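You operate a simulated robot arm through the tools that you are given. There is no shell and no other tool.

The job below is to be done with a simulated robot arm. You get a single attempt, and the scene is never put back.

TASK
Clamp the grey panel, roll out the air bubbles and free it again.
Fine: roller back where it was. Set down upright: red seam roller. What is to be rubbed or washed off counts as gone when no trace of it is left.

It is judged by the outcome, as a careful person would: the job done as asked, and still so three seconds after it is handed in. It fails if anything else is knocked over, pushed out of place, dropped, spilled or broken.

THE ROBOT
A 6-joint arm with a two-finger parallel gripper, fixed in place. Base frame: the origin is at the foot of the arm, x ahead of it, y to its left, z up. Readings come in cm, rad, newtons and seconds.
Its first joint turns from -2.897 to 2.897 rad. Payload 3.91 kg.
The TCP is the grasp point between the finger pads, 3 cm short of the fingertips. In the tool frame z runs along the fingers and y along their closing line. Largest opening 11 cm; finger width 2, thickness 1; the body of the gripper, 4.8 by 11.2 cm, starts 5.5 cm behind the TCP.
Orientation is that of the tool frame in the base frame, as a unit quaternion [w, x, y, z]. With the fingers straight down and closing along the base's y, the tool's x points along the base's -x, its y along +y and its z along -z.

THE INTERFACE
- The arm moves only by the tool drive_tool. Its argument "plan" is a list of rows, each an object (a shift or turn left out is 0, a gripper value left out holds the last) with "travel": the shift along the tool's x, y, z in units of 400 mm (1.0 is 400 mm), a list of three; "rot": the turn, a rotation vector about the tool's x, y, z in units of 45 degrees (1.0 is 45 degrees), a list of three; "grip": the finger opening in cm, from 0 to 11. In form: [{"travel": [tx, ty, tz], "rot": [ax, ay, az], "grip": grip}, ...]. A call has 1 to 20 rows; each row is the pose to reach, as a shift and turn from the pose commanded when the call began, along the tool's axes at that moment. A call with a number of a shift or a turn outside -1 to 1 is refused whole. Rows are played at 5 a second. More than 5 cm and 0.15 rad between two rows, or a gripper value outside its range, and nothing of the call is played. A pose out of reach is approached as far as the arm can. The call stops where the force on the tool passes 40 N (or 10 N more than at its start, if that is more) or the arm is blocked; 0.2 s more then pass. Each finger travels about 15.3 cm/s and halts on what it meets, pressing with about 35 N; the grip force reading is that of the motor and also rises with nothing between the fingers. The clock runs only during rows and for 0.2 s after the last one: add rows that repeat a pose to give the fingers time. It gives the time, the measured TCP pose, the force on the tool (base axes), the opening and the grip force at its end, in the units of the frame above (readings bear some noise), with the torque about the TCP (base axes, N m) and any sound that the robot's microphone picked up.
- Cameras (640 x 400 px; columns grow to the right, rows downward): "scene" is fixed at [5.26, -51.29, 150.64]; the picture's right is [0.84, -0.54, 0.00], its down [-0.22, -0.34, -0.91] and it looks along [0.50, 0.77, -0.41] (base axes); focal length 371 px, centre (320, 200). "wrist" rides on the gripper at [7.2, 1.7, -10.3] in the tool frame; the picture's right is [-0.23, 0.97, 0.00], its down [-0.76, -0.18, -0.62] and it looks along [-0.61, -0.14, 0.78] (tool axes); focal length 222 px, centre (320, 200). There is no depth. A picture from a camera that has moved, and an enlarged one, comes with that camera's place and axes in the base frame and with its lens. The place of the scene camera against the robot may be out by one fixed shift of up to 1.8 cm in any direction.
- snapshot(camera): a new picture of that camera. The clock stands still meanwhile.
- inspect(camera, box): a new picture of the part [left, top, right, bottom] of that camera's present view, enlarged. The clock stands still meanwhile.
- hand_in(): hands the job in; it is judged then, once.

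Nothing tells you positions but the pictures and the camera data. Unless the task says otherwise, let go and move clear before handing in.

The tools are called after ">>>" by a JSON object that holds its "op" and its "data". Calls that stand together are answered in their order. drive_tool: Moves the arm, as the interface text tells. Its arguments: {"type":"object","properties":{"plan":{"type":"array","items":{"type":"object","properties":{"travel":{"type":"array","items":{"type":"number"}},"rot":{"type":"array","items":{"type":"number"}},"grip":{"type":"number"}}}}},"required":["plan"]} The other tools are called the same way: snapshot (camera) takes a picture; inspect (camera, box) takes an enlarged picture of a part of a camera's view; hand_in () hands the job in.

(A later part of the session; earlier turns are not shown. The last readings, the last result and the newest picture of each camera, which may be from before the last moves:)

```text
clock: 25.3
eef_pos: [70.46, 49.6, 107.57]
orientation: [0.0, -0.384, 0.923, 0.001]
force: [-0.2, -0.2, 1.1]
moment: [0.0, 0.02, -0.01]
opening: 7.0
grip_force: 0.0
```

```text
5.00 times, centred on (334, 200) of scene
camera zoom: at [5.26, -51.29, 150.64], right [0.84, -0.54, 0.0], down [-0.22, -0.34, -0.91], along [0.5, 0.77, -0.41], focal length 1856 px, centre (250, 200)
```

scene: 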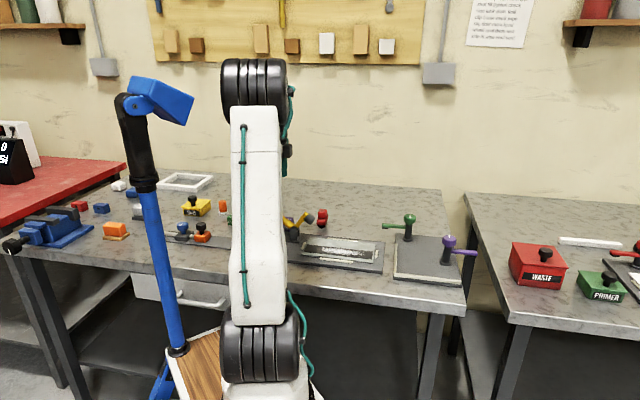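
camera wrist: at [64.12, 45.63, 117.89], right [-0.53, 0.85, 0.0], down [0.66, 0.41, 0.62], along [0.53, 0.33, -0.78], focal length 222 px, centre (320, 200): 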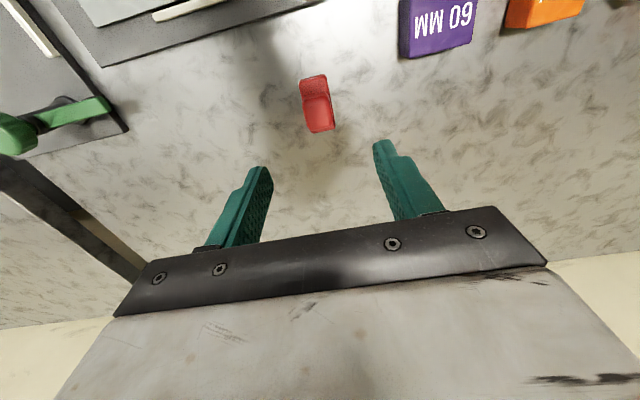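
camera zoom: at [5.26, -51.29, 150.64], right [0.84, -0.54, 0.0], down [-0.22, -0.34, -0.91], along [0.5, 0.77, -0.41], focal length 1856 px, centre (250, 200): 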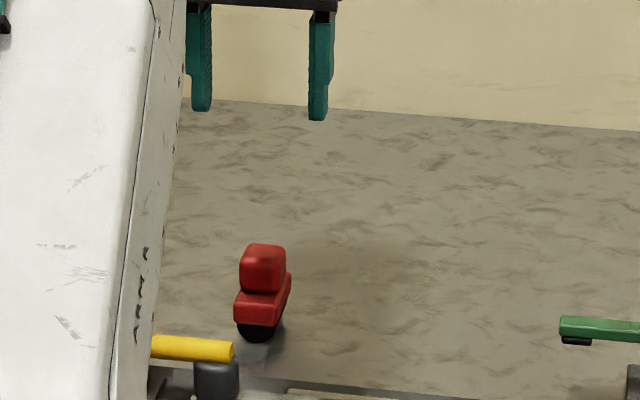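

>>> {"op": "inspect", "data": {"camera": "wrist", "box": [280, 65, 360, 145]}}

```text
5.00 times, centred on (320, 105) of wrist
camera zoom: at [64.12, 45.63, 117.89], right [-0.53, 0.85, 0.0], down [0.66, 0.41, 0.62], along [0.53, 0.33, -0.78], focal length 1111 px, centre (320, 675)
```

zoom: 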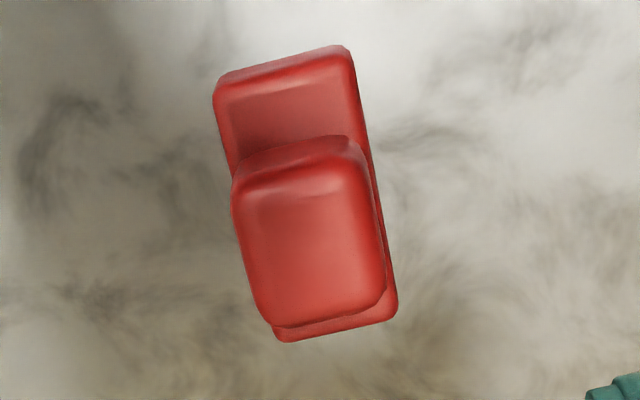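

The roller's centre is at about (70.55, 49.45) and its frame is aligned at 45°, matching the tool. I'll descend so the fingertips end just above the frame, with the red block between the pads.

>>> {"op": "drive_tool", "data": {"plan": [{"travel": [0, -0.004, 0.06]}, {"travel": [0, -0.004, 0.13]}, {"travel": [0, -0.004, 0.2]}, {"travel": [0, -0.004, 0.26]}, {"travel": [0, -0.004, 0.3]}, {"travel": [0, -0.004, 0.3268]}, {"travel": [0, -0.004, 0.3268]}]}}

>>> {"op": "snapshot", "data": {"camera": "wrist"}}

>>> {"op": "inspect", "data": {"camera": "scene", "box": [290, 185, 370, 235]}}

```text
clock: 26.9
eef_pos: [70.47, 49.54, 94.38]
orientation: [0.001, -0.384, 0.923, 0.001]
force: [1.1, 0.3, -0.4]
moment: [-0.01, -0.01, 0.0]
opening: 7.0
grip_force: 0.1
```

```text
taken
camera wrist: at [64.15, 45.58, 104.83], right [-0.53, 0.85, 0.0], down [0.66, 0.41, 0.62], along [0.53, 0.33, -0.78], focal length 222 px, centre (320, 200)
```

wrist: 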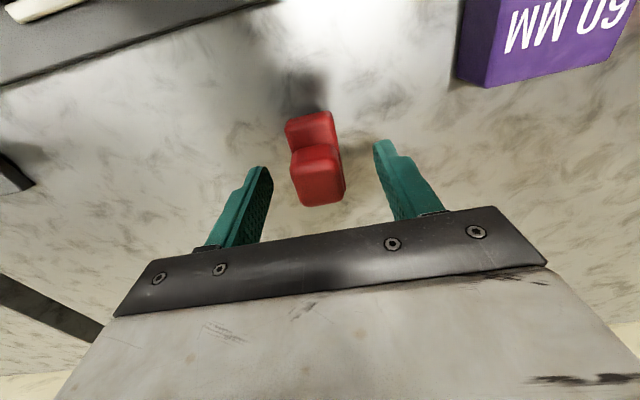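

```text
8.00 times, centred on (330, 210) of scene
camera zoom: at [5.26, -51.29, 150.64], right [0.84, -0.54, 0.0], down [-0.22, -0.34, -0.91], along [0.5, 0.77, -0.41], focal length 2969 px, centre (240, 120)
```

zoom: 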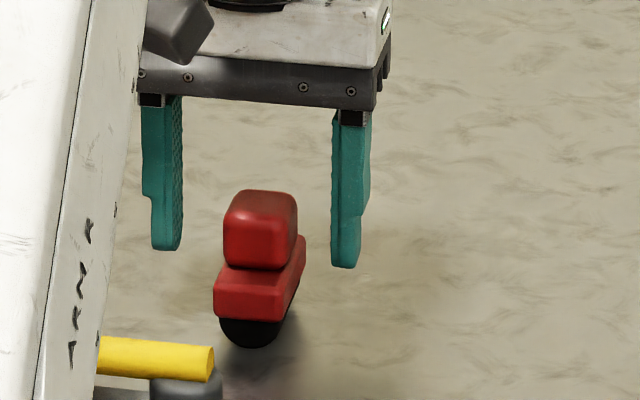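

>>> {"op": "drive_tool", "data": {"plan": [{"grip": 5.0}, {"grip": 4.0}, {"grip": 3.2}, {"grip": 2.6}, {"grip": 1.5}, {"grip": 1.5}, {"grip": 1.5}]}}

>>> {"op": "snapshot", "data": {"camera": "wrist"}}

>>> {"op": "inspect", "data": {"camera": "scene", "box": [290, 185, 370, 235]}}

```text
clock: 28.5
eef_pos: [70.51, 49.56, 94.51]
orientation: [0.001, -0.384, 0.923, 0.002]
force: [1.5, 0.5, 0.0]
moment: [0.0, -0.07, -0.01]
opening: 2.96
grip_force: 34.7
```

```text
taken
camera wrist: at [64.15, 45.57, 104.85], right [-0.53, 0.85, 0.0], down [0.66, 0.41, 0.62], along [0.53, 0.33, -0.78], focal length 222 px, centre (320, 200)
```

wrist: 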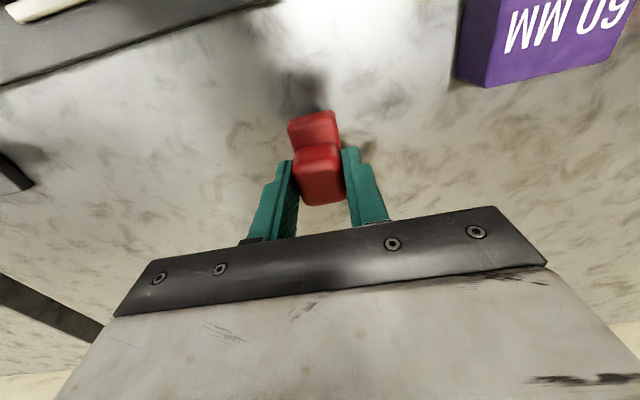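

```text
8.00 times, centred on (330, 210) of scene
camera zoom: at [5.26, -51.29, 150.64], right [0.84, -0.54, 0.0], down [-0.22, -0.34, -0.91], along [0.5, 0.77, -0.41], focal length 2969 px, centre (240, 120)
```

zoom: 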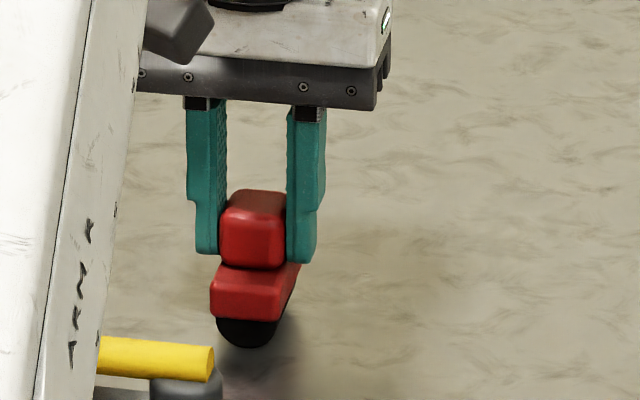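

The roller is held (2.96 cm wide); it shifted only about 1 mm toward the clamp while gripping. I'll lift it straight up, then carry it round the clamp handle to above the middle of the strip at about (63.5, 29.4).

>>> {"op": "drive_tool", "data": {"plan": [{"travel": [0, 0, -0.025]}, {"travel": [0, 0, -0.075]}, {"travel": [0, 0, -0.125]}, {"travel": [0, 0, -0.175]}, {"travel": [0, 0, -0.225]}, {"travel": [0, 0, -0.225]}]}}

>>> {"op": "snapshot", "data": {"camera": "wrist"}}

>>> {"op": "inspect", "data": {"camera": "scene", "box": [290, 160, 386, 240]}}

```text
clock: 29.9
eef_pos: [70.47, 49.42, 103.6]
orientation: [0.0, -0.383, 0.924, 0.002]
force: [0.2, 0.5, -2.0]
moment: [0.02, -0.02, -0.03]
opening: 2.97
grip_force: 35.3
```

```text
taken
camera wrist: at [64.15, 45.52, 113.83], right [-0.53, 0.85, 0.0], down [0.66, 0.41, 0.62], along [0.53, 0.33, -0.78], focal length 222 px, centre (320, 200)
```

wrist: 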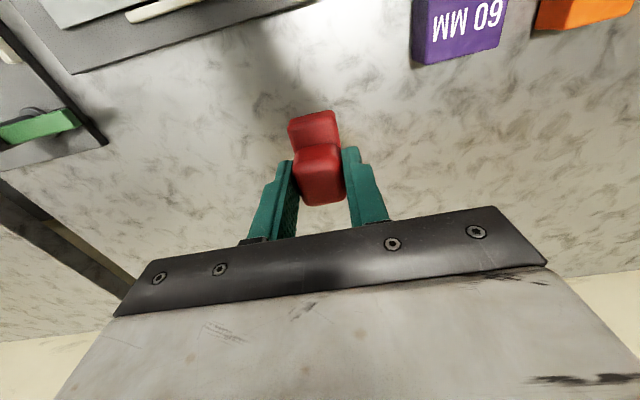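

```text
5.00 times, centred on (338, 200) of scene
camera zoom: at [5.26, -51.29, 150.64], right [0.84, -0.54, 0.0], down [-0.22, -0.34, -0.91], along [0.5, 0.77, -0.41], focal length 1856 px, centre (230, 200)
```

zoom: 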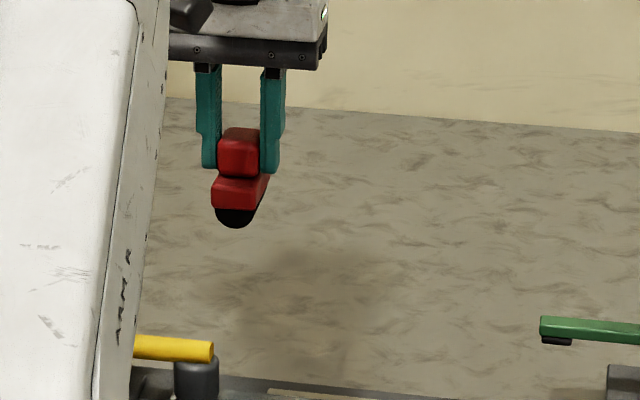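

>>> {"op": "drive_tool", "data": {"plan": [{"travel": [0, -0.06, 0]}, {"travel": [0, -0.12, 0]}, {"travel": [0, -0.18, 0]}, {"travel": [0, -0.23, 0]}, {"travel": [0.07, -0.23, 0]}, {"travel": [0.14, -0.23, 0]}, {"travel": [0.21, -0.23, 0]}, {"travel": [0.28, -0.23, 0]}, {"travel": [0.35, -0.23, 0]}, {"travel": [0.42, -0.23, 0]}, {"travel": [0.477, -0.23, 0]}, {"travel": [0.477, -0.23, 0]}]}}

>>> {"op": "snapshot", "data": {"camera": "wrist"}}

>>> {"op": "inspect", "data": {"camera": "scene", "box": [270, 180, 398, 280]}}

```text
clock: 32.5
eef_pos: [63.61, 29.46, 103.49]
orientation: [0.001, -0.383, 0.924, 0.002]
force: [0.4, -1.0, -1.5]
moment: [-0.01, 0.02, -0.01]
opening: 2.96
grip_force: 35.2
```

```text
taken
camera wrist: at [57.28, 25.53, 113.79], right [-0.53, 0.85, 0.0], down [0.66, 0.41, 0.62], along [0.53, 0.33, -0.78], focal length 222 px, centre (320, 200)
```

wrist: 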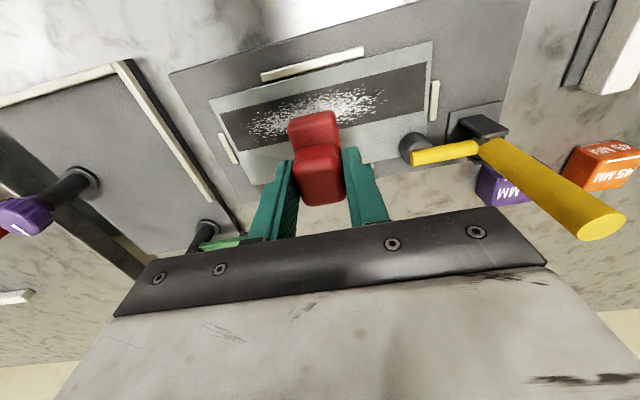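

```text
4.00 times, centred on (334, 230) of scene
camera zoom: at [5.26, -51.29, 150.64], right [0.84, -0.54, 0.0], down [-0.22, -0.34, -0.91], along [0.5, 0.77, -0.41], focal length 1485 px, centre (264, 80)
```

zoom: 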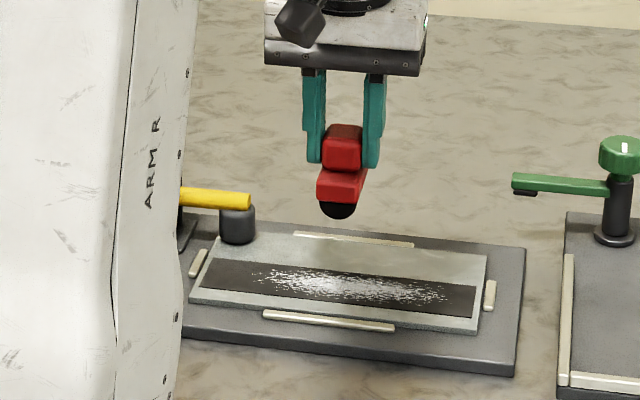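

>>> {"op": "inspect", "data": {"camera": "wrist", "box": [200, 30, 456, 190]}}

```text
2.50 times, centred on (328, 110) of wrist
camera zoom: at [57.28, 25.53, 113.79], right [-0.53, 0.85, 0.0], down [0.66, 0.41, 0.62], along [0.53, 0.33, -0.78], focal length 555 px, centre (300, 425)
```

zoom: 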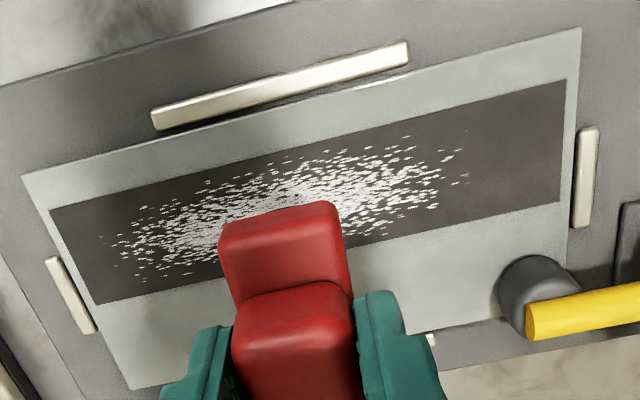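

The tool is centred over the strip (w≈65.8, u≈24.1), and the roller is wide enough to cover the strip in one lane. I'll lower it toward the panel.

>>> {"op": "drive_tool", "data": {"plan": [{"travel": [0, 0, 0.04]}, {"travel": [0, 0, 0.08]}, {"travel": [0, 0, 0.11]}, {"travel": [0, 0, 0.13]}, {"travel": [0, 0, 0.13]}]}}

>>> {"op": "inspect", "data": {"camera": "scene", "box": [306, 210, 386, 270]}}

```text
clock: 33.7
eef_pos: [63.43, 29.45, 98.24]
orientation: [0.0, -0.384, 0.923, 0.0]
force: [0.5, -0.3, -1.9]
moment: [0.0, -0.01, -0.03]
opening: 2.94
grip_force: 34.8
```

```text
6.67 times, centred on (346, 240) of scene
camera zoom: at [5.26, -51.29, 150.64], right [0.84, -0.54, 0.0], down [-0.22, -0.34, -0.91], along [0.5, 0.77, -0.41], focal length 2474 px, centre (147, -67)
```

zoom: 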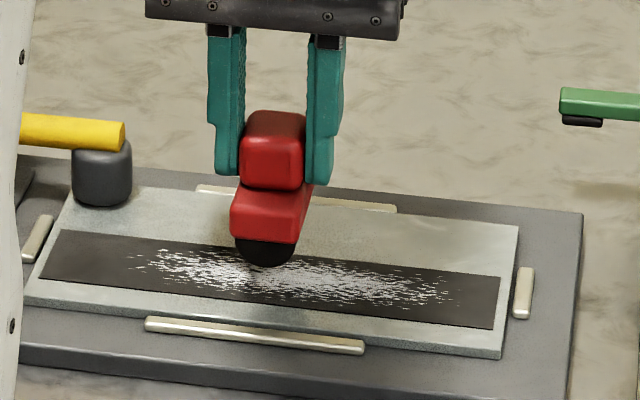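

>>> {"op": "drive_tool", "data": {"plan": [{"travel": [0, 0, 0.0125]}, {"travel": [0, 0, 0.02]}, {"travel": [0, 0, 0.025]}, {"travel": [0, 0, 0.025]}]}}

>>> {"op": "drive_tool", "data": {"plan": [{"travel": [0, 0, 0.005]}, {"travel": [0, 0, 0.0075]}, {"travel": [0, 0, 0.0075]}]}}

>>> {"op": "inspect", "data": {"camera": "scene", "box": [306, 210, 386, 270]}}

```text
clock: 34.7
eef_pos: [63.51, 29.46, 97.31]
orientation: [0.001, -0.383, 0.924, 0.001]
force: [0.1, 0.5, -0.8]
moment: [0.02, 0.01, -0.01]
opening: 2.99
grip_force: 35.1
```

```text
clock: 35.5
eef_pos: [63.54, 29.41, 96.94]
orientation: [0.0, -0.383, 0.924, 0.001]
force: [-1.1, 1.2, -1.6]
moment: [0.01, 0.02, 0.0]
opening: 2.96
grip_force: 34.9
```

```text
6.67 times, centred on (346, 240) of scene
camera zoom: at [5.26, -51.29, 150.64], right [0.84, -0.54, 0.0], down [-0.22, -0.34, -0.91], along [0.5, 0.77, -0.41], focal length 2474 px, centre (147, -67)
```

zoom: 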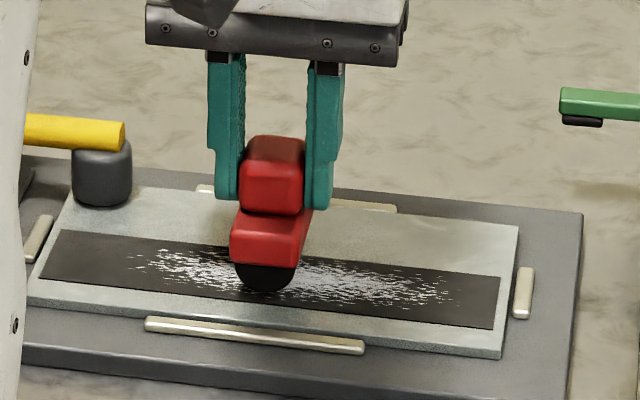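

>>> {"op": "drive_tool", "data": {"plan": [{"travel": [0, 0, 0.0025]}, {"travel": [0, 0, 0.005]}, {"travel": [0, 0, 0.0075]}, {"travel": [0, 0, 0.0075]}]}}

>>> {"op": "drive_tool", "data": {"plan": [{"travel": [0, 0, 0.0025]}, {"travel": [0, 0, 0.0025]}]}}

>>> {"op": "drive_tool", "data": {"plan": [{"travel": [0, 0, 0.0025]}, {"travel": [0, 0, 0.0025]}]}}

>>> {"op": "inspect", "data": {"camera": "scene", "box": [306, 210, 386, 270]}}

```text
clock: 36.5
eef_pos: [63.44, 29.6, 96.68]
orientation: [0.001, -0.384, 0.923, 0.001]
force: [0.4, 0.8, -2.3]
moment: [0.01, -0.01, 0.01]
opening: 2.95
grip_force: 35.1
```

```text
clock: 37.1
eef_pos: [63.53, 29.41, 96.62]
orientation: [0.001, -0.384, 0.923, 0.001]
force: [0.5, 0.3, -0.5]
moment: [-0.01, 0.03, 0.0]
opening: 2.96
grip_force: 34.9
```

```text
clock: 37.7
eef_pos: [63.51, 29.39, 96.52]
orientation: [0.0, -0.383, 0.924, 0.001]
force: [0.1, -0.7, -0.8]
moment: [0.01, 0.01, 0.0]
opening: 2.94
grip_force: 35.0
```

```text
6.67 times, centred on (346, 240) of scene
camera zoom: at [5.26, -51.29, 150.64], right [0.84, -0.54, 0.0], down [-0.22, -0.34, -0.91], along [0.5, 0.77, -0.41], focal length 2474 px, centre (147, -67)
```

zoom: 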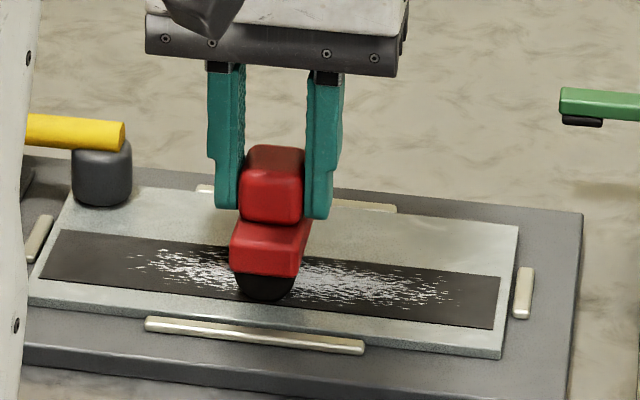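

>>> {"op": "drive_tool", "data": {"plan": [{"travel": [0, 0, 0.0035]}, {"travel": [0, 0, 0.0035]}]}}

>>> {"op": "drive_tool", "data": {"plan": [{"travel": [0, 0, 0.0025]}, {"travel": [0, 0, 0.0025]}]}}

>>> {"op": "drive_tool", "data": {"plan": [{"travel": [0, 0, 0.0025]}, {"travel": [0, 0, 0.0025]}]}}

```text
clock: 38.3
eef_pos: [63.44, 29.37, 96.39]
orientation: [0.0, -0.384, 0.923, 0.001]
force: [0.2, -0.4, 0.0]
moment: [-0.01, -0.01, 0.0]
opening: 2.96
grip_force: 34.9
```

```text
clock: 38.9
eef_pos: [63.56, 29.42, 96.31]
orientation: [0.001, -0.384, 0.923, 0.001]
force: [-1.6, -1.5, 12.5]
moment: [-0.17, 0.13, -0.01]
opening: 2.97
grip_force: 34.9
```

```text
clock: 39.5
eef_pos: [63.55, 29.47, 96.23]
orientation: [0.002, -0.384, 0.923, 0.002]
force: [-0.9, -0.7, 28.8]
moment: [-0.19, 0.15, -0.01]
opening: 2.96
grip_force: 34.8
```

The roller touched the panel at TCP z≈96.33; 29 N is more than needed, so I'll ease off to about 18 N. Then I'll roll toward the right end of the strip.

>>> {"op": "drive_tool", "data": {"plan": [{"travel": [0, 0, -0.0015], "rot": [0, 0.004, 0]}, {"travel": [0, -0.025, -0.0015], "rot": [0, 0.004, 0]}, {"travel": [0, -0.05, -0.0015], "rot": [0, 0.004, 0]}, {"travel": [0, -0.075, -0.0015], "rot": [0, 0.004, 0]}, {"travel": [0, -0.1, -0.0015], "rot": [0, 0.004, 0]}, {"travel": [0, -0.1, -0.0015], "rot": [0, 0.004, 0]}]}}

>>> {"op": "inspect", "data": {"camera": "scene", "box": [306, 210, 386, 270]}}

```text
clock: 40.9
eef_pos: [66.33, 26.54, 96.23]
orientation: [0.0, -0.383, 0.924, 0.001]
force: [-6.8, 5.2, 28.3]
moment: [0.28, 0.17, 0.0]
opening: 2.97
grip_force: 35.0
```

```text
6.67 times, centred on (346, 240) of scene
camera zoom: at [5.26, -51.29, 150.64], right [0.84, -0.54, 0.0], down [-0.22, -0.34, -0.91], along [0.5, 0.77, -0.41], focal length 2474 px, centre (147, -67)
```

zoom: 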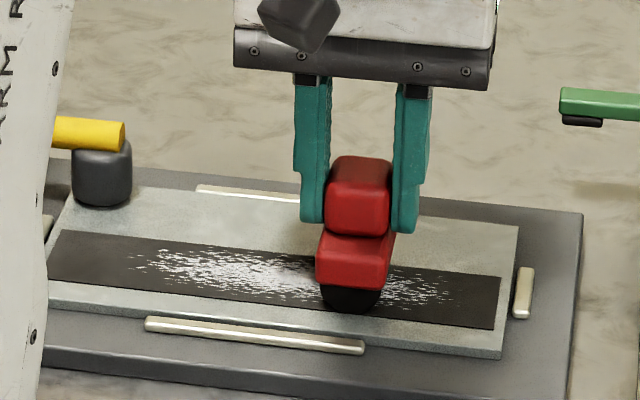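

>>> {"op": "inspect", "data": {"camera": "scene", "box": [318, 236, 366, 266]}}

>>> {"op": "inspect", "data": {"camera": "wrist", "box": [240, 40, 496, 200]}}

```text
13.33 times, centred on (342, 251) of scene
camera zoom: at [5.26, -51.29, 150.64], right [0.84, -0.54, 0.0], down [-0.22, -0.34, -0.91], along [0.5, 0.77, -0.41], focal length 4949 px, centre (27, -480)
```

zoom: 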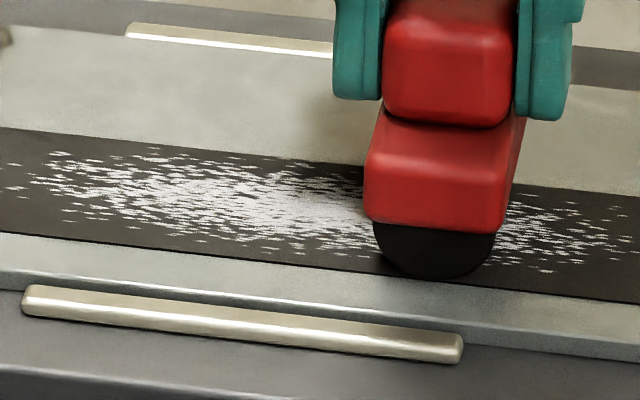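

```text
2.50 times, centred on (368, 120) of wrist
camera zoom: at [59.99, 22.76, 106.55], right [-0.53, 0.85, 0.0], down [0.66, 0.41, 0.62], along [0.53, 0.33, -0.78], focal length 555 px, centre (200, 400)
```

zoom: 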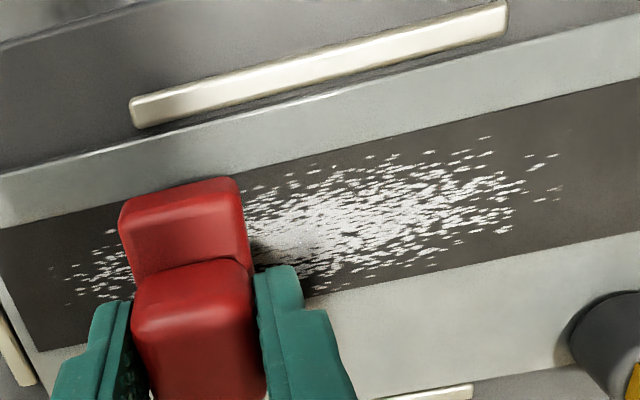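

No clear change yet after a short stretch; I'll do a full stroke to the right end and then back to the left end, and compare.

>>> {"op": "drive_tool", "data": {"plan": [{"travel": [0, -0.025, -0.0005]}, {"travel": [0, -0.05, -0.0005]}, {"travel": [0, -0.075, -0.0005]}, {"travel": [0, -0.1, -0.0005]}, {"travel": [0, -0.125, -0.0005]}, {"travel": [0, -0.1425, -0.0005]}, {"travel": [0, -0.1425, -0.0005]}]}}

>>> {"op": "inspect", "data": {"camera": "scene", "box": [306, 210, 386, 270]}}

```text
clock: 42.5
eef_pos: [70.33, 22.65, 96.17]
orientation: [-0.001, -0.384, 0.923, 0.0]
force: [-3.1, 2.6, 13.5]
moment: [0.06, -0.02, -0.02]
opening: 2.97
grip_force: 34.3
```

```text
6.67 times, centred on (346, 240) of scene
camera zoom: at [5.26, -51.29, 150.64], right [0.84, -0.54, 0.0], down [-0.22, -0.34, -0.91], along [0.5, 0.77, -0.41], focal length 2474 px, centre (147, -67)
```

zoom: 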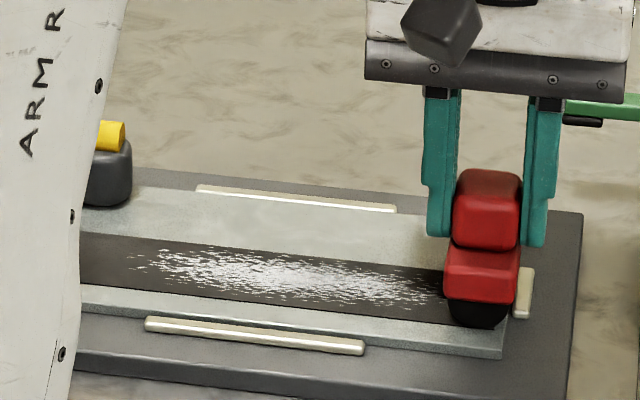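

>>> {"op": "drive_tool", "data": {"plan": [{"travel": [0, 0.025, 0]}, {"travel": [0, 0.05, 0]}, {"travel": [0, 0.075, 0]}, {"travel": [0, 0.1, 0]}, {"travel": [0, 0.125, 0]}, {"travel": [0, 0.15, 0]}, {"travel": [0, 0.175, 0]}, {"travel": [0, 0.2, 0]}, {"travel": [0, 0.225, 0]}, {"travel": [0, 0.225, 0]}]}}

>>> {"op": "inspect", "data": {"camera": "scene", "box": [306, 210, 386, 270]}}

>>> {"op": "inspect", "data": {"camera": "scene", "box": [338, 236, 386, 266]}}

```text
clock: 44.7
eef_pos: [64.0, 28.92, 96.33]
orientation: [-0.001, -0.384, 0.923, 0.001]
force: [-0.2, -0.7, 2.0]
moment: [0.01, -0.05, 0.01]
opening: 2.95
grip_force: 35.0
```

```text
6.67 times, centred on (346, 240) of scene
camera zoom: at [5.26, -51.29, 150.64], right [0.84, -0.54, 0.0], down [-0.22, -0.34, -0.91], along [0.5, 0.77, -0.41], focal length 2474 px, centre (147, -67)
```

zoom: 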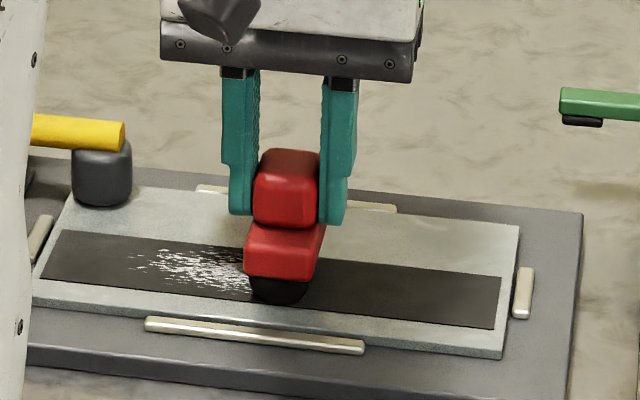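

```text
13.33 times, centred on (362, 251) of scene
camera zoom: at [5.26, -51.29, 150.64], right [0.84, -0.54, 0.0], down [-0.22, -0.34, -0.91], along [0.5, 0.77, -0.41], focal length 4949 px, centre (-240, -480)
```

zoom: 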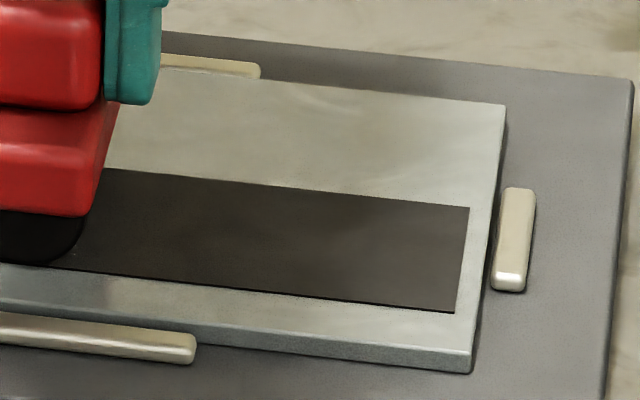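

The right half is now clean after the second, lighter pass. I'll continue to the left end, pressing very slightly more.

>>> {"op": "drive_tool", "data": {"plan": [{"travel": [0, 0, 0.0008]}, {"travel": [0, 0.025, 0.0008]}, {"travel": [0, 0.05, 0.0008]}, {"travel": [0, 0.075, 0.0008]}, {"travel": [0, 0.1, 0.0008]}, {"travel": [0, 0.1, 0.0008]}]}}

>>> {"op": "inspect", "data": {"camera": "scene", "box": [306, 220, 386, 270]}}

```text
clock: 46.1
eef_pos: [61.17, 31.76, 96.19]
orientation: [-0.001, -0.383, 0.924, 0.001]
force: [1.8, -1.6, 6.4]
moment: [-0.1, -0.17, 0.0]
opening: 2.98
grip_force: 34.7
```

```text
8.00 times, centred on (346, 245) of scene
camera zoom: at [5.26, -51.29, 150.64], right [0.84, -0.54, 0.0], down [-0.22, -0.34, -0.91], along [0.5, 0.77, -0.41], focal length 2969 px, centre (112, -160)
```

zoom: 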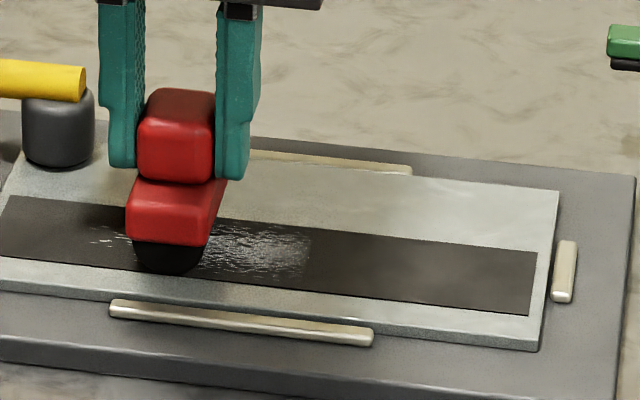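

Each pass fades the bubbles, and two passes clear them. I'll finish the left part and come back over it.

>>> {"op": "drive_tool", "data": {"plan": [{"travel": [0, 0.025, 0.0]}, {"travel": [0, 0.05, 0.0]}, {"travel": [0, 0.075, 0.0]}, {"travel": [0, 0.1, 0.0]}, {"travel": [0, 0.125, 0.0]}, {"travel": [0, 0.125, 0.0]}]}}

>>> {"op": "inspect", "data": {"camera": "scene", "box": [290, 220, 370, 270]}}

>>> {"op": "snapshot", "data": {"camera": "wrist"}}

```text
clock: 47.5
eef_pos: [57.57, 35.41, 96.12]
orientation: [-0.001, -0.384, 0.923, 0.001]
force: [2.7, -2.3, 10.2]
moment: [-0.14, -0.14, 0.0]
opening: 2.97
grip_force: 35.1
```

```text
8.00 times, centred on (330, 245) of scene
camera zoom: at [5.26, -51.29, 150.64], right [0.84, -0.54, 0.0], down [-0.22, -0.34, -0.91], along [0.5, 0.77, -0.41], focal length 2969 px, centre (240, -160)
```

zoom: 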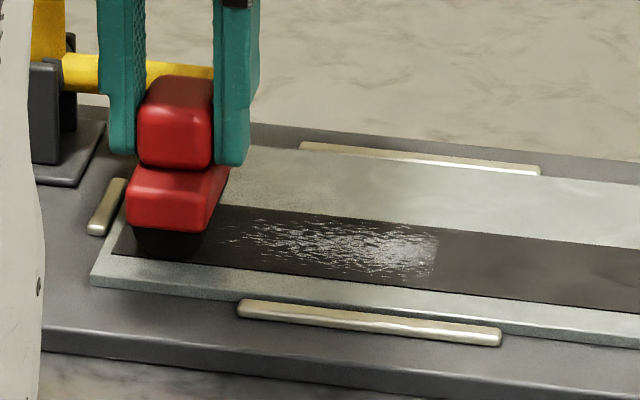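

```text
taken
camera wrist: at [51.31, 31.38, 106.54], right [-0.53, 0.85, 0.0], down [0.66, 0.41, 0.62], along [0.53, 0.33, -0.78], focal length 222 px, centre (320, 200)
```

wrist: 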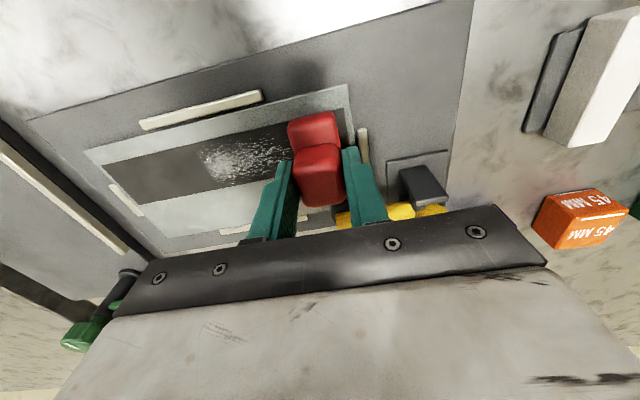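

>>> {"op": "drive_tool", "data": {"plan": [{"travel": [0, -0.025, 0]}, {"travel": [0, -0.05, 0]}, {"travel": [0, -0.075, 0]}, {"travel": [0, -0.1, 0]}, {"travel": [0, -0.125, 0]}, {"travel": [0, -0.15, 0]}, {"travel": [0, -0.175, 0]}, {"travel": [0, -0.2, 0]}, {"travel": [0, -0.225, 0]}, {"travel": [0, -0.25, 0]}, {"travel": [0, -0.275, 0]}, {"travel": [0, -0.275, 0]}]}}

>>> {"op": "inspect", "data": {"camera": "scene", "box": [290, 220, 370, 270]}}

>>> {"op": "inspect", "data": {"camera": "scene", "box": [300, 235, 348, 265]}}

```text
clock: 50.1
eef_pos: [65.48, 27.56, 96.26]
orientation: [0.0, -0.384, 0.923, 0.001]
force: [-1.9, 1.7, 10.4]
moment: [0.05, 0.01, 0.02]
opening: 2.92
grip_force: 35.2
```

```text
8.00 times, centred on (330, 245) of scene
camera zoom: at [5.26, -51.29, 150.64], right [0.84, -0.54, 0.0], down [-0.22, -0.34, -0.91], along [0.5, 0.77, -0.41], focal length 2969 px, centre (240, -160)
```

zoom: 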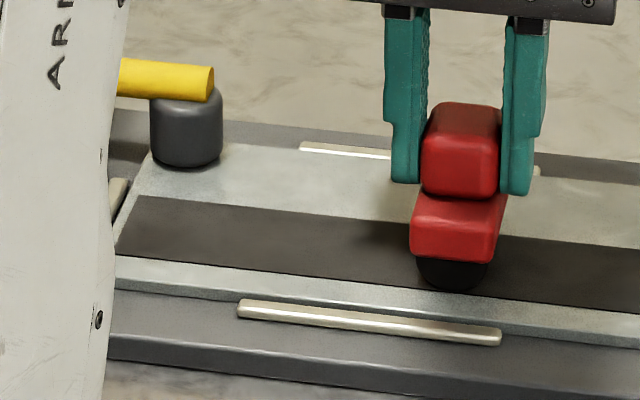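

```text
13.33 times, centred on (324, 250) of scene
camera zoom: at [5.26, -51.29, 150.64], right [0.84, -0.54, 0.0], down [-0.22, -0.34, -0.91], along [0.5, 0.77, -0.41], focal length 4949 px, centre (267, -467)
```

zoom: 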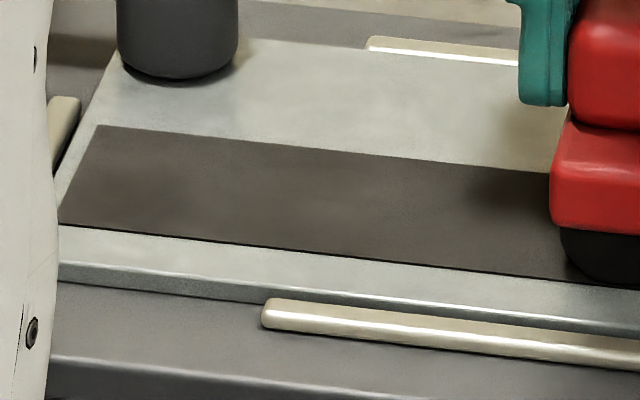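

The left part is clean too. I'll run the rest of this stroke to the right end, then one more full pass for certainty.

>>> {"op": "drive_tool", "data": {"plan": [{"travel": [0, -0.025, 0]}, {"travel": [0, -0.05, 0]}, {"travel": [0, -0.075, 0]}, {"travel": [0, -0.1, 0]}, {"travel": [0, -0.125, 0]}, {"travel": [0, -0.15, 0]}, {"travel": [0, -0.175, 0]}, {"travel": [0, -0.175, 0]}]}}

>>> {"op": "drive_tool", "data": {"plan": [{"travel": [0, 0.025, 0]}, {"travel": [0, 0.05, 0]}, {"travel": [0, 0.075, 0]}, {"travel": [0, 0.1, 0]}, {"travel": [0, 0.125, 0]}, {"travel": [0, 0.15, 0]}, {"travel": [0, 0.175, 0]}, {"travel": [0, 0.2, 0]}, {"travel": [0, 0.225, 0]}, {"travel": [0, 0.25, 0]}, {"travel": [0, 0.275, 0]}, {"travel": [0, 0.3, 0]}, {"travel": [0, 0.325, 0]}, {"travel": [0, 0.35, 0]}, {"travel": [0, 0.375, 0]}, {"travel": [0, 0.4, 0]}, {"travel": [0, 0.425, 0]}, {"travel": [0, 0.45, 0]}, {"travel": [0, 0.45, 0]}]}}

>>> {"op": "inspect", "data": {"camera": "scene", "box": [306, 220, 386, 270]}}

```text
clock: 51.9
eef_pos: [70.45, 22.48, 96.18]
orientation: [0.0, -0.383, 0.924, 0.001]
force: [-3.5, 3.4, 18.1]
moment: [0.13, 0.17, 0.03]
opening: 2.96
grip_force: 35.1
```

```text
clock: 55.9
eef_pos: [57.78, 35.33, 96.28]
orientation: [-0.001, -0.383, 0.924, 0.0]
force: [0.5, -1.7, 5.0]
moment: [-0.01, -0.09, -0.05]
opening: 2.99
grip_force: 35.5
```

```text
8.00 times, centred on (346, 245) of scene
camera zoom: at [5.26, -51.29, 150.64], right [0.84, -0.54, 0.0], down [-0.22, -0.34, -0.91], along [0.5, 0.77, -0.41], focal length 2969 px, centre (112, -160)
```

zoom: 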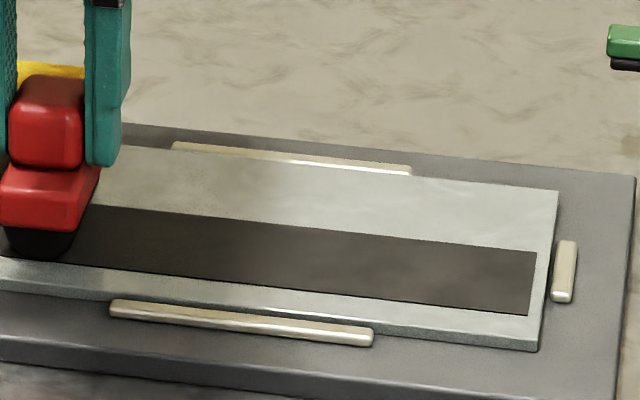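

The strip is clean over its whole length. I'll lift the roller, go clear of the clamp handle, and carry it back over its original spot.

>>> {"op": "drive_tool", "data": {"plan": [{"travel": [0, 0, -0.03]}, {"travel": [0, 0, -0.08]}, {"travel": [0, 0, -0.13]}, {"travel": [0, 0, -0.18]}, {"travel": [0, -0.07, -0.18]}, {"travel": [0, -0.14, -0.18]}, {"travel": [0, -0.2075, -0.18]}, {"travel": [0, -0.2075, -0.18]}]}}

>>> {"op": "drive_tool", "data": {"plan": [{"travel": [-0.07, 0, 0], "rot": [0, -0.001, 0]}, {"travel": [-0.14, 0, 0], "rot": [0, -0.002, 0]}, {"travel": [-0.21, 0, 0], "rot": [0, -0.003, 0]}, {"travel": [-0.28, 0, 0], "rot": [0, -0.004, 0]}, {"travel": [-0.35, 0, 0], "rot": [0, -0.004, 0]}, {"travel": [-0.42, 0, 0], "rot": [0, -0.004, 0]}, {"travel": [-0.477, 0, 0], "rot": [0, -0.004, 0]}, {"travel": [-0.477, 0.06, 0], "rot": [0, -0.004, 0]}, {"travel": [-0.477, 0.12, 0], "rot": [0, -0.004, 0]}, {"travel": [-0.477, 0.18, 0], "rot": [0, -0.004, 0]}, {"travel": [-0.477, 0.2275, 0], "rot": [0, -0.004, 0]}, {"travel": [-0.477, 0.2275, 0], "rot": [0, -0.004, 0]}]}}

>>> {"op": "snapshot", "data": {"camera": "wrist"}}

>>> {"op": "inspect", "data": {"camera": "scene", "box": [270, 180, 398, 280]}}

>>> {"op": "inspect", "data": {"camera": "scene", "box": [296, 232, 376, 272]}}

```text
clock: 57.7
eef_pos: [63.54, 29.45, 103.39]
orientation: [-0.002, -0.384, 0.923, 0.0]
force: [0.4, -0.3, -0.9]
moment: [-0.01, -0.02, 0.0]
opening: 2.96
grip_force: 34.9
```

```text
clock: 60.3
eef_pos: [70.57, 49.45, 103.4]
orientation: [0.0, -0.383, 0.924, 0.001]
force: [1.3, 0.0, -1.0]
moment: [0.0, 0.0, -0.01]
opening: 2.95
grip_force: 35.0
```

```text
taken
camera wrist: at [64.26, 45.49, 113.74], right [-0.53, 0.85, 0.0], down [0.66, 0.41, 0.62], along [0.53, 0.33, -0.78], focal length 222 px, centre (320, 200)
```

wrist: 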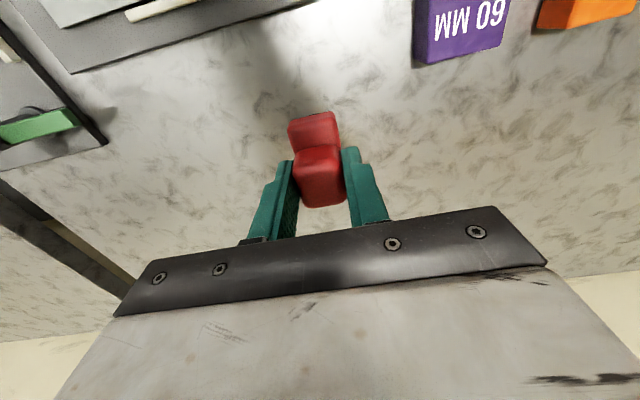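

```text
4.00 times, centred on (334, 230) of scene
camera zoom: at [5.26, -51.29, 150.64], right [0.84, -0.54, 0.0], down [-0.22, -0.34, -0.91], along [0.5, 0.77, -0.41], focal length 1485 px, centre (264, 80)
```

zoom: 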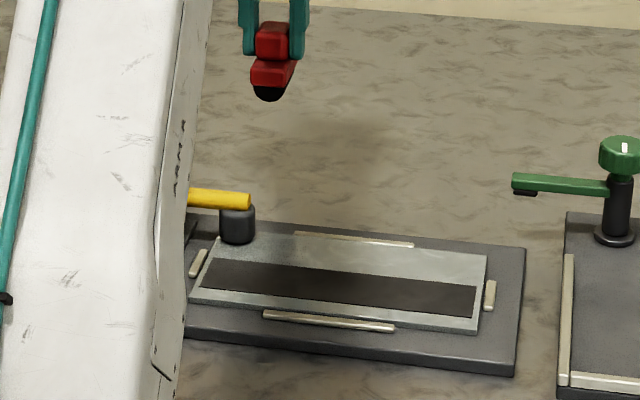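

```text
8.00 times, centred on (336, 252) of scene
camera zoom: at [5.26, -51.29, 150.64], right [0.84, -0.54, 0.0], down [-0.22, -0.34, -0.91], along [0.5, 0.77, -0.41], focal length 2969 px, centre (192, -216)
```

zoom: 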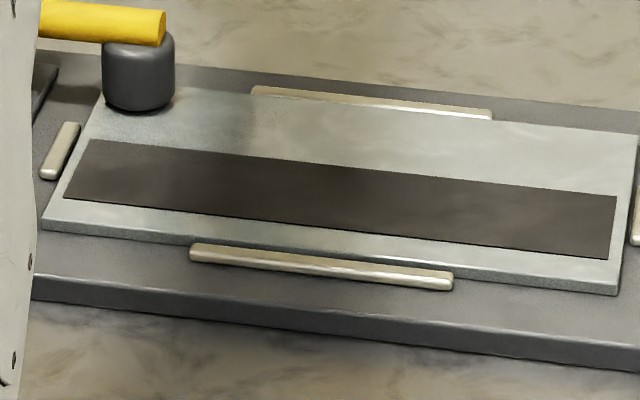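

The strip shows no bubbles. Now I'll lower the roller onto its spot, slowing before contact.

>>> {"op": "drive_tool", "data": {"plan": [{"travel": [0, 0, 0.05]}, {"travel": [0, 0, 0.1]}, {"travel": [0, 0, 0.15]}, {"travel": [0, 0, 0.185]}, {"travel": [0, 0, 0.205]}, {"travel": [0, 0, 0.2125]}, {"travel": [0, 0, 0.2125]}]}}

>>> {"op": "inspect", "data": {"camera": "scene", "box": [290, 185, 370, 235]}}

```text
clock: 61.9
eef_pos: [70.5, 49.52, 94.9]
orientation: [0.0, -0.384, 0.923, 0.0]
force: [-0.1, -0.5, -1.0]
moment: [0.02, 0.02, 0.0]
opening: 2.98
grip_force: 35.0
```

```text
8.00 times, centred on (330, 210) of scene
camera zoom: at [5.26, -51.29, 150.64], right [0.84, -0.54, 0.0], down [-0.22, -0.34, -0.91], along [0.5, 0.77, -0.41], focal length 2969 px, centre (240, 120)
```

zoom: 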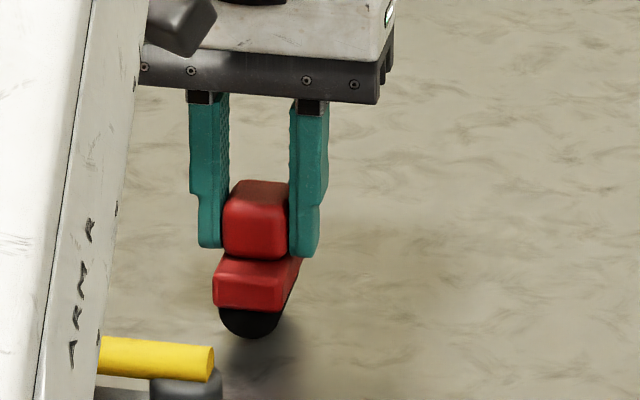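

>>> {"op": "drive_tool", "data": {"plan": [{"travel": [0, 0, 0.004]}, {"travel": [0, 0, 0.0075]}, {"travel": [0, 0, 0.0075]}]}}

>>> {"op": "drive_tool", "data": {"plan": [{"travel": [0, 0, 0.002]}, {"travel": [0, 0, 0.002]}]}}

```text
clock: 62.7
eef_pos: [70.56, 49.43, 94.61]
orientation: [0.0, -0.384, 0.923, 0.001]
force: [0.6, 0.7, -1.0]
moment: [-0.03, -0.01, -0.01]
opening: 2.96
grip_force: 35.4
```

```text
clock: 63.3
eef_pos: [70.59, 49.44, 94.43]
orientation: [0.0, -0.383, 0.924, 0.001]
force: [-0.4, -0.2, -2.1]
moment: [-0.02, -0.02, 0.03]
opening: 2.97
grip_force: 34.5
```

>>> {"op": "drive_tool", "data": {"plan": [{"travel": [0, 0, 0.0015]}, {"travel": [0, 0, 0.0015]}]}}

>>> {"op": "inspect", "data": {"camera": "scene", "box": [290, 185, 370, 235]}}

```text
clock: 63.9
eef_pos: [70.62, 49.51, 94.42]
orientation: [0.001, -0.383, 0.924, 0.001]
force: [0.2, -0.5, -1.5]
moment: [-0.02, -0.02, 0.01]
opening: 2.96
grip_force: 34.8
```

```text
8.00 times, centred on (330, 210) of scene
camera zoom: at [5.26, -51.29, 150.64], right [0.84, -0.54, 0.0], down [-0.22, -0.34, -0.91], along [0.5, 0.77, -0.41], focal length 2969 px, centre (240, 120)
```

zoom: 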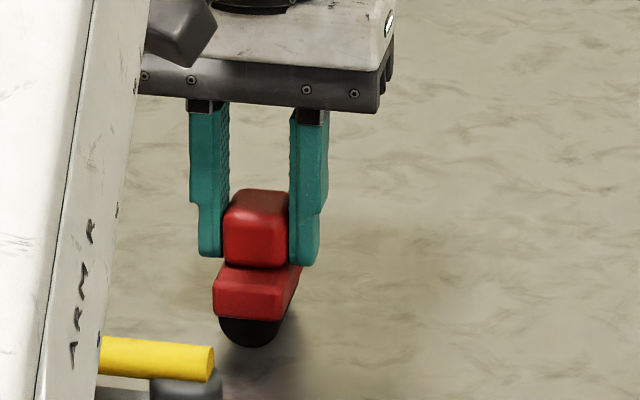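

>>> {"op": "drive_tool", "data": {"plan": [{"travel": [0, 0, 0.0015]}, {"travel": [0, 0, 0.0015]}]}}

>>> {"op": "drive_tool", "data": {"plan": [{"travel": [0, 0, 0.001]}, {"travel": [0, 0, 0.001]}]}}

```text
clock: 64.5
eef_pos: [70.63, 49.3, 94.49]
orientation: [0.001, -0.383, 0.924, 0.001]
force: [-0.1, 0.7, 4.4]
moment: [-0.11, 0.09, -0.01]
opening: 2.96
grip_force: 35.0
```

```text
clock: 65.1
eef_pos: [70.66, 49.42, 94.54]
orientation: [0.001, -0.383, 0.924, 0.002]
force: [-1.3, 1.5, 9.4]
moment: [-0.14, 0.17, -0.07]
opening: 2.95
grip_force: 34.8
```

The roller rests on the bench. I'll take off the excess pressure and open the fingers gently.

>>> {"op": "drive_tool", "data": {"plan": [{"travel": [0, 0, -0.001]}, {"travel": [0, 0, -0.001]}, {"travel": [0, 0, -0.001], "grip": 3.1}, {"travel": [0, 0, -0.001], "grip": 3.3}, {"travel": [0, 0, -0.001], "grip": 3.8}, {"travel": [0, 0, -0.001], "grip": 5.0}, {"travel": [0, 0, -0.001], "grip": 7.0}, {"travel": [0, 0, -0.001], "grip": 7.0}, {"travel": [0, 0, -0.001], "grip": 7.0}]}}

>>> {"op": "inspect", "data": {"camera": "scene", "box": [290, 185, 370, 235]}}

>>> {"op": "snapshot", "data": {"camera": "wrist"}}

```text
clock: 67.1
eef_pos: [70.61, 49.24, 94.47]
orientation: [0.001, -0.383, 0.924, 0.001]
force: [0.4, -0.3, 0.1]
moment: [-0.01, 0.03, 0.01]
opening: 6.99
grip_force: 0.0
```

```text
8.00 times, centred on (330, 210) of scene
camera zoom: at [5.26, -51.29, 150.64], right [0.84, -0.54, 0.0], down [-0.22, -0.34, -0.91], along [0.5, 0.77, -0.41], focal length 2969 px, centre (240, 120)
```

zoom: 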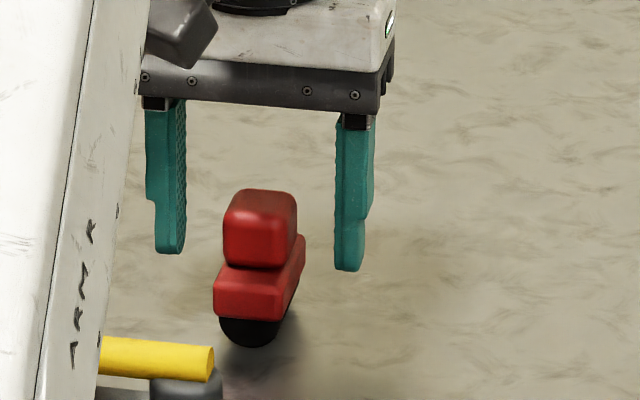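

```text
taken
camera wrist: at [64.28, 45.48, 104.67], right [-0.53, 0.85, 0.0], down [0.66, 0.41, 0.62], along [0.53, 0.33, -0.78], focal length 222 px, centre (320, 200)
```

wrist: 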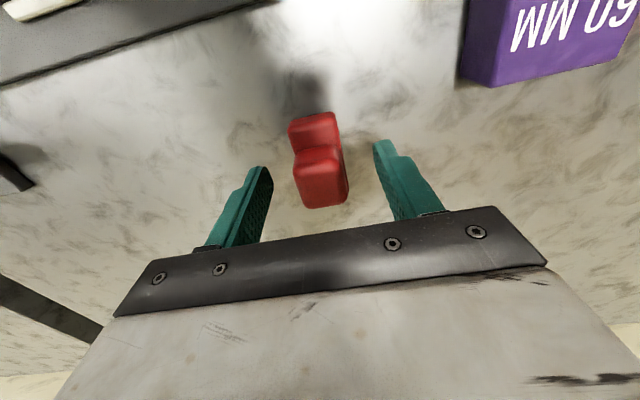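

The roller stands exactly where it was. Now I'll rise and return over the upright clamp handle with the fingers turned across it.

>>> {"op": "drive_tool", "data": {"plan": [{"travel": [0, 0, -0.04]}, {"travel": [0, 0, -0.12]}, {"travel": [0, 0, -0.22]}, {"travel": [0, 0, -0.32]}, {"travel": [0, 0, -0.42]}, {"travel": [0, 0, -0.54]}, {"travel": [0, 0, -0.54]}]}}

>>> {"op": "drive_tool", "data": {"plan": [{"travel": [0.0416, 0.0172, 0], "rot": [0, 0, 0.125]}, {"travel": [0.083, 0.0345, 0], "rot": [0, 0, 0.25]}, {"travel": [0.125, 0.0517, 0], "rot": [0, 0, 0.375]}, {"travel": [0.166, 0.069, 0], "rot": [0, 0, 0.5]}, {"travel": [0.208, 0.086, 0], "rot": [0, 0, 0.625]}, {"travel": [0.249, 0.1035, 0], "rot": [0, 0, 0.75]}, {"travel": [0.291, 0.121, 0], "rot": [0, 0, 0.875]}, {"travel": [0.3325, 0.138, 0], "rot": [0, 0, 1.0]}, {"travel": [0.3325, 0.138, 0], "rot": [0, 0, 1.0]}]}}

>>> {"op": "drive_tool", "data": {"plan": [{"rot": [0, 0, 0.125]}, {"rot": [0, 0, 0.25]}, {"rot": [0, 0, 0.375]}, {"rot": [0, 0, 0.5]}, {"rot": [0, 0, 0.625]}, {"rot": [0, 0, 0.75]}, {"rot": [0, 0, 0.875]}, {"rot": [0, 0, 1.0]}, {"rot": [0, 0, 1.0]}]}}

>>> {"op": "snapshot", "data": {"camera": "wrist"}}

>>> {"op": "inspect", "data": {"camera": "scene", "box": [230, 160, 390, 260]}}

```text
clock: 68.7
eef_pos: [70.56, 49.58, 116.01]
orientation: [0.001, -0.384, 0.924, 0.001]
force: [0.0, -0.7, -0.7]
moment: [0.02, 0.01, 0.0]
opening: 7.02
grip_force: 0.1
```

```text
clock: 70.7
eef_pos: [57.15, 43.8, 116.03]
orientation: [0.0, 0.0, 1.0, 0.001]
force: [-1.2, -0.3, -0.5]
moment: [0.02, -0.05, -0.03]
opening: 7.02
grip_force: 0.1
```

```text
clock: 72.7
eef_pos: [57.25, 43.87, 116.0]
orientation: [0.0, 0.382, 0.924, 0.001]
force: [0.7, 0.3, 0.0]
moment: [0.01, -0.01, -0.01]
opening: 7.01
grip_force: 0.1
```

```text
taken
camera wrist: at [53.32, 50.19, 126.27], right [0.85, 0.53, 0.0], down [0.41, -0.67, 0.62], along [0.33, -0.53, -0.78], focal length 222 px, centre (320, 200)
```

wrist: 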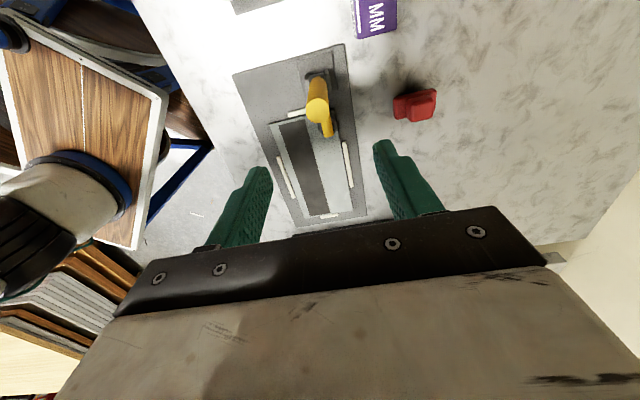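

```text
4.00 times, centred on (310, 210) of scene
camera zoom: at [5.26, -51.29, 150.64], right [0.84, -0.54, 0.0], down [-0.22, -0.34, -0.91], along [0.5, 0.77, -0.41], focal length 1485 px, centre (360, 160)
```

zoom: 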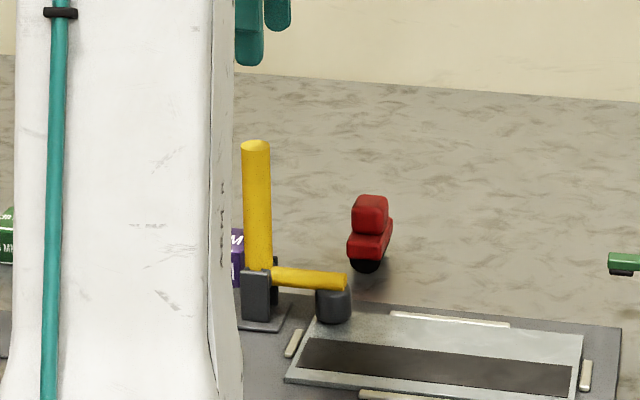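

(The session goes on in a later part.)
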